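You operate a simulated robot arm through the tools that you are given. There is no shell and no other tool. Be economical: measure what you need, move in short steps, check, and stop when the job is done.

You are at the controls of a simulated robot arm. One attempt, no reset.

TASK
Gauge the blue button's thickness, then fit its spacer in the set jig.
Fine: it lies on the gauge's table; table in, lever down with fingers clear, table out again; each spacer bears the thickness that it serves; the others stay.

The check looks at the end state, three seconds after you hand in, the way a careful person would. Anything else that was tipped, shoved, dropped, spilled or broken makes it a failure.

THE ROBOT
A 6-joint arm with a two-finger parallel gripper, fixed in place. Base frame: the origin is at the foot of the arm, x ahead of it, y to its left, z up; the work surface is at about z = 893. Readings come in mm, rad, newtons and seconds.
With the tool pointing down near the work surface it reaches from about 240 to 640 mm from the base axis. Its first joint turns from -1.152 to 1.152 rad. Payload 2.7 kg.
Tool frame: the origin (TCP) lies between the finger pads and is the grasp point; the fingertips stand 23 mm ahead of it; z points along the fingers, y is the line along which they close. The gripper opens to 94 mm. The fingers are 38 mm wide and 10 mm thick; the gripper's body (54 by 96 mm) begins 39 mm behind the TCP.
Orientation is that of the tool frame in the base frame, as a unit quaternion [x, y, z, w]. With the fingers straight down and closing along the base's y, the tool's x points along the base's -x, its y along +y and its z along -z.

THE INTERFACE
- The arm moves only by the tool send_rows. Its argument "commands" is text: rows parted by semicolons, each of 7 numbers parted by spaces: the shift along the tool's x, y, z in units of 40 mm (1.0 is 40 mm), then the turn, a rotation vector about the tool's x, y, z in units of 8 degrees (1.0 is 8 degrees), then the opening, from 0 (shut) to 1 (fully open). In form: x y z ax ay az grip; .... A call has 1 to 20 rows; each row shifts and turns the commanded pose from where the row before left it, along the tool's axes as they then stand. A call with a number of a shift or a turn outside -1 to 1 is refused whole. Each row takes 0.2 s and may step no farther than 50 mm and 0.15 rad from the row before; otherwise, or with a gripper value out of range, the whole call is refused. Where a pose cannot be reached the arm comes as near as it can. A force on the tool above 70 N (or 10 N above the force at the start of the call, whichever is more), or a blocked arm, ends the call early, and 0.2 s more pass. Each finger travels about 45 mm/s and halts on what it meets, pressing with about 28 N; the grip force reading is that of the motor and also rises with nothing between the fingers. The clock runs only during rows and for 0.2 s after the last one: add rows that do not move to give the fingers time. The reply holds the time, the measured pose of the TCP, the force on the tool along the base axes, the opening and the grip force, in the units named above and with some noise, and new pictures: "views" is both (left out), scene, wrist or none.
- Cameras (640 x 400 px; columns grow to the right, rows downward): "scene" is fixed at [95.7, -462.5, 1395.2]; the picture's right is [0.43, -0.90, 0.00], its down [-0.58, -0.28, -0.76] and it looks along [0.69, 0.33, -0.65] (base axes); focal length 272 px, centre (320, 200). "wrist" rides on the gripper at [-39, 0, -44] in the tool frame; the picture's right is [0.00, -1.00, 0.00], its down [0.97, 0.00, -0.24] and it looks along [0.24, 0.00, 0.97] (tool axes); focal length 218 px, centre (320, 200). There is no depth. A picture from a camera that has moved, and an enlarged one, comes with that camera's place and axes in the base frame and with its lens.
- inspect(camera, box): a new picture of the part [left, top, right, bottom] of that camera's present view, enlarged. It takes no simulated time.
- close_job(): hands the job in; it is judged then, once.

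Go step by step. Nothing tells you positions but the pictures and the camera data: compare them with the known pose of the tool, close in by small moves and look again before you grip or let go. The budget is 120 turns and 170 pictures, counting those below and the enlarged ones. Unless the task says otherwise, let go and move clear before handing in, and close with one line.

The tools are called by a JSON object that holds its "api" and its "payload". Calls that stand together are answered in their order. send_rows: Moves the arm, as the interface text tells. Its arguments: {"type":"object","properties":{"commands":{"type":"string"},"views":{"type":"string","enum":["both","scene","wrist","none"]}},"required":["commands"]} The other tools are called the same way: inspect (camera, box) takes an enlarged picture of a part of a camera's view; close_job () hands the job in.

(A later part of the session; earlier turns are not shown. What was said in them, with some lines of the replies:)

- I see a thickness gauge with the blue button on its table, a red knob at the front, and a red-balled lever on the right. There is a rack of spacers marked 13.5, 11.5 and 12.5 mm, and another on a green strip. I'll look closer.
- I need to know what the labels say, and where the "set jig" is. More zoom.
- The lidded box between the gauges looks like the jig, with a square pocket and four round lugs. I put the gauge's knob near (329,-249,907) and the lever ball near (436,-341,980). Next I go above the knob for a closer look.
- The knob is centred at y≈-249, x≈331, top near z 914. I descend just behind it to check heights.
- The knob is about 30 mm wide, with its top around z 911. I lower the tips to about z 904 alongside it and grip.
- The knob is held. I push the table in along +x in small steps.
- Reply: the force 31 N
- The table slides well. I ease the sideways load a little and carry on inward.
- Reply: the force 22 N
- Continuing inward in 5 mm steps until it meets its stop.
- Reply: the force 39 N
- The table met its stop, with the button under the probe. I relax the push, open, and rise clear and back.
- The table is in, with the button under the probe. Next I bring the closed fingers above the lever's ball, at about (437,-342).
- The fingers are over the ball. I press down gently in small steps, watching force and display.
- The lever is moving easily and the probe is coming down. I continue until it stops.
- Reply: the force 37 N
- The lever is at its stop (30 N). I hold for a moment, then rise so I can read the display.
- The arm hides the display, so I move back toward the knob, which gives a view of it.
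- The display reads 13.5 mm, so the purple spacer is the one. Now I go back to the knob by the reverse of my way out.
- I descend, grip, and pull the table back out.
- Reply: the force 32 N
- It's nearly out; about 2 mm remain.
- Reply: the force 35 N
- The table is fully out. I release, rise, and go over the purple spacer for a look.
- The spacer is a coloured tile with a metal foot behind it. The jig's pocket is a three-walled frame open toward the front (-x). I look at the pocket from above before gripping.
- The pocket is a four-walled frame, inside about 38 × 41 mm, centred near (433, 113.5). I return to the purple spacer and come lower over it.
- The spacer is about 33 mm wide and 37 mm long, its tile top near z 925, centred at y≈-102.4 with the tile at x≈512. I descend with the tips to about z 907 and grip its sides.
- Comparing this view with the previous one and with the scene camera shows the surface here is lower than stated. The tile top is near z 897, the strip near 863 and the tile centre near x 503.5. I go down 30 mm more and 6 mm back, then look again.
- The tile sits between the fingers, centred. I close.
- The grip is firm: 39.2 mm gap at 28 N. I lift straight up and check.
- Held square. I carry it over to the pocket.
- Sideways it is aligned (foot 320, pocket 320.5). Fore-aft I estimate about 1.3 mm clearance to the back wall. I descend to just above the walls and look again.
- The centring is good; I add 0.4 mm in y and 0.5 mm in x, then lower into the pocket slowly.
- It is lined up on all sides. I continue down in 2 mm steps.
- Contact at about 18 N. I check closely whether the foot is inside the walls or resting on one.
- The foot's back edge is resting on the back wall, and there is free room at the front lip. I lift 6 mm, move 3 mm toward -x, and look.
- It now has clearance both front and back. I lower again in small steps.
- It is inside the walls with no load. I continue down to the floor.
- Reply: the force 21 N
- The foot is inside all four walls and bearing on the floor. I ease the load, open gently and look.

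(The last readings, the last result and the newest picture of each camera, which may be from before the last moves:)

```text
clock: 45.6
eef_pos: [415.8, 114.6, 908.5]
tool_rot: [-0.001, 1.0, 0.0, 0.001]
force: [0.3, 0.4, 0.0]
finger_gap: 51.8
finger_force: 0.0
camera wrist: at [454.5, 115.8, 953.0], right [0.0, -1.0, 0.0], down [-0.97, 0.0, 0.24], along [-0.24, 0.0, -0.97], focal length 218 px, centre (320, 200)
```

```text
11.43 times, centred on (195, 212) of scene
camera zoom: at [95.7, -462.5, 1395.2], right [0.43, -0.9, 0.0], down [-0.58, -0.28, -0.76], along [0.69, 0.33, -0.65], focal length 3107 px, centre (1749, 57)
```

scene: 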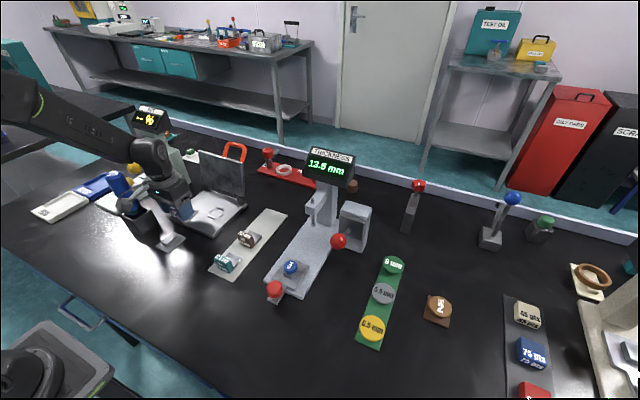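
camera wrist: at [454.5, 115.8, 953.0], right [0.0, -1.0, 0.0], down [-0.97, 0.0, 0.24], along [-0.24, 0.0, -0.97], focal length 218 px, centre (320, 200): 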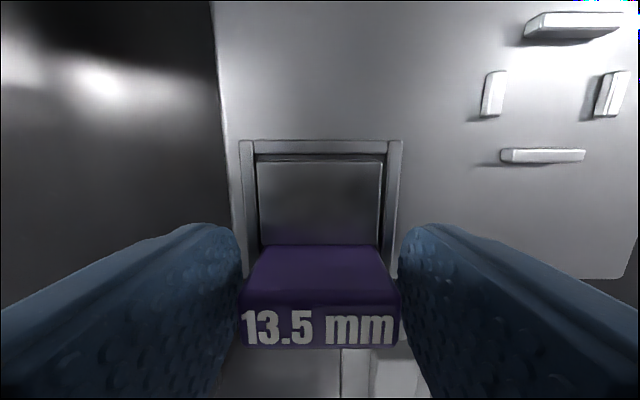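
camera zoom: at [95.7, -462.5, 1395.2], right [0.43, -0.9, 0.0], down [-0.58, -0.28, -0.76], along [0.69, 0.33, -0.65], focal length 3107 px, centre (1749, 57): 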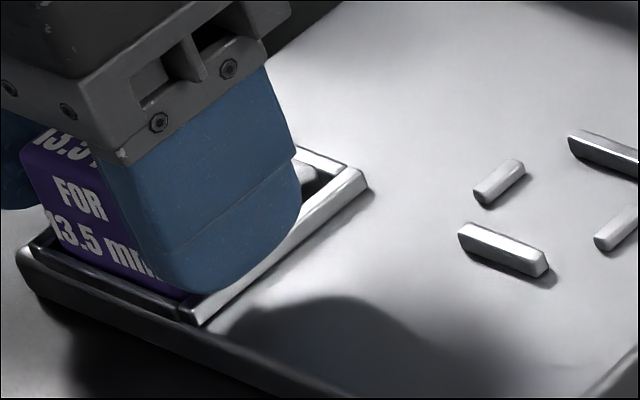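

The spacer settled in the pocket. I rise straight up and check the whole scene.

{"api": "send_rows", "payload": {"commands": "0 0 -0.2 0 0 0 0.6;0 0 -0.5 0 0 0 0.6;0 0 -0.8 0 0 0 0.6;0 0 -0.9 0 0 0 0.6;0 0 -0.9 0 0 0 0.6;-0.2 -0.9 -0.5 0 0 0 0.6;0 -0.9 0 0 0 0 0.6;0 -0.9 0 0 0 0 0.6;0 0 0 0 0 0 0.6"}}

{"api": "inspect", "payload": {"camera": "scene", "box": [150, 160, 250, 250]}}

{"api": "inspect", "payload": {"camera": "scene", "box": [170, 190, 220, 235]}}

{"api": "inspect", "payload": {"camera": "wrist", "box": [100, 80, 320, 260]}}

```text
clock: 47.6
eef_pos: [422.7, 6.8, 1062.3]
tool_rot: [-0.001, 1.0, 0.0, 0.001]
force: [0.2, -0.3, -0.7]
finger_gap: 56.4
finger_force: 0.1
camera wrist: at [462.5, 7.3, 1106.9], right [0.0, -1.0, 0.0], down [-0.97, 0.0, 0.24], along [-0.24, 0.0, -0.97], focal length 218 px, centre (320, 200)
```

scene: 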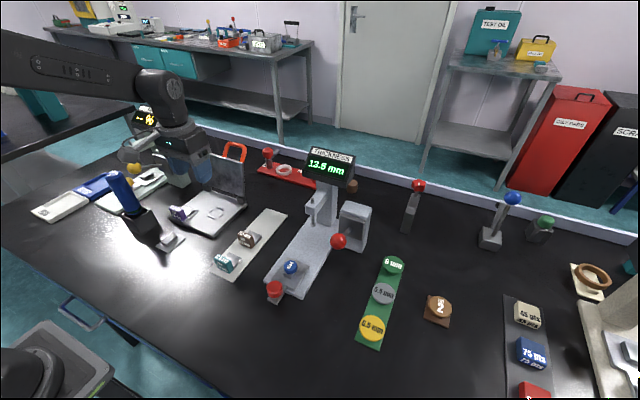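
wrist: 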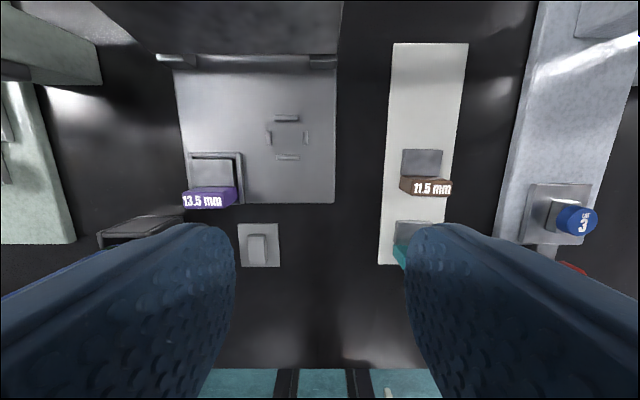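

```text
4.44 times, centred on (200, 205) of scene
camera zoom: at [95.7, -462.6, 1395.2], right [0.43, -0.9, 0.0], down [-0.58, -0.28, -0.76], along [0.69, 0.33, -0.65], focal length 1208 px, centre (853, 178)
```

zoom: 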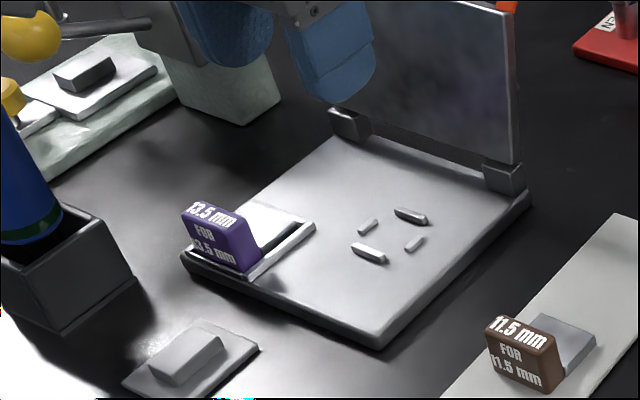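

```text
8.89 times, centred on (195, 212) of scene
camera zoom: at [95.7, -462.6, 1395.2], right [0.43, -0.9, 0.0], down [-0.58, -0.28, -0.76], along [0.69, 0.33, -0.65], focal length 2417 px, centre (1431, 89)
```

zoom: 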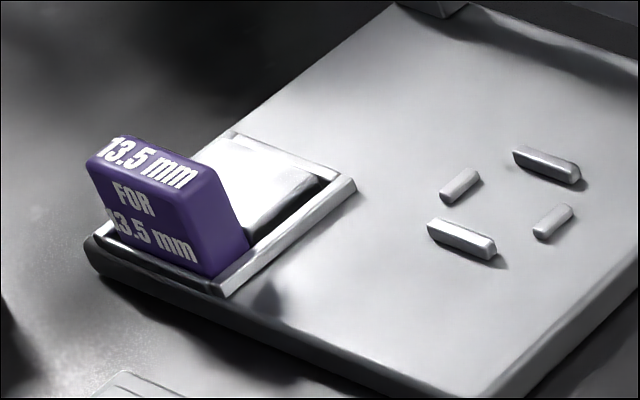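

```text
2.22 times, centred on (210, 170) of wrist
camera zoom: at [462.5, 7.3, 1106.9], right [0.0, -1.0, 0.0], down [-0.97, 0.0, 0.24], along [-0.24, 0.0, -0.97], focal length 485 px, centre (564, 267)
```

zoom: 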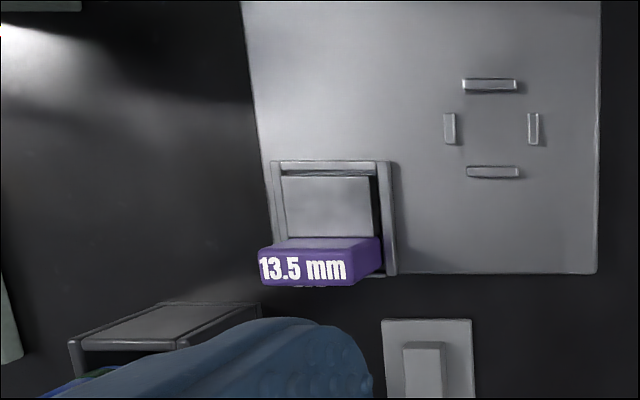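

The purple 13.5 mm spacer sits in the jig's pocket within all four walls. The gauge table is out with the button on it, and the other spacers and items look undisturbed. The gripper is clear, so I hand in.

{"api": "close_job", "payload": {}}

```text
The job is handed in.
```

The blue button gauged at 13.5 mm, and its purple 13.5 mm spacer is fitted in the jig's pocket. The gauge table is back out and the other spacers were left in place.
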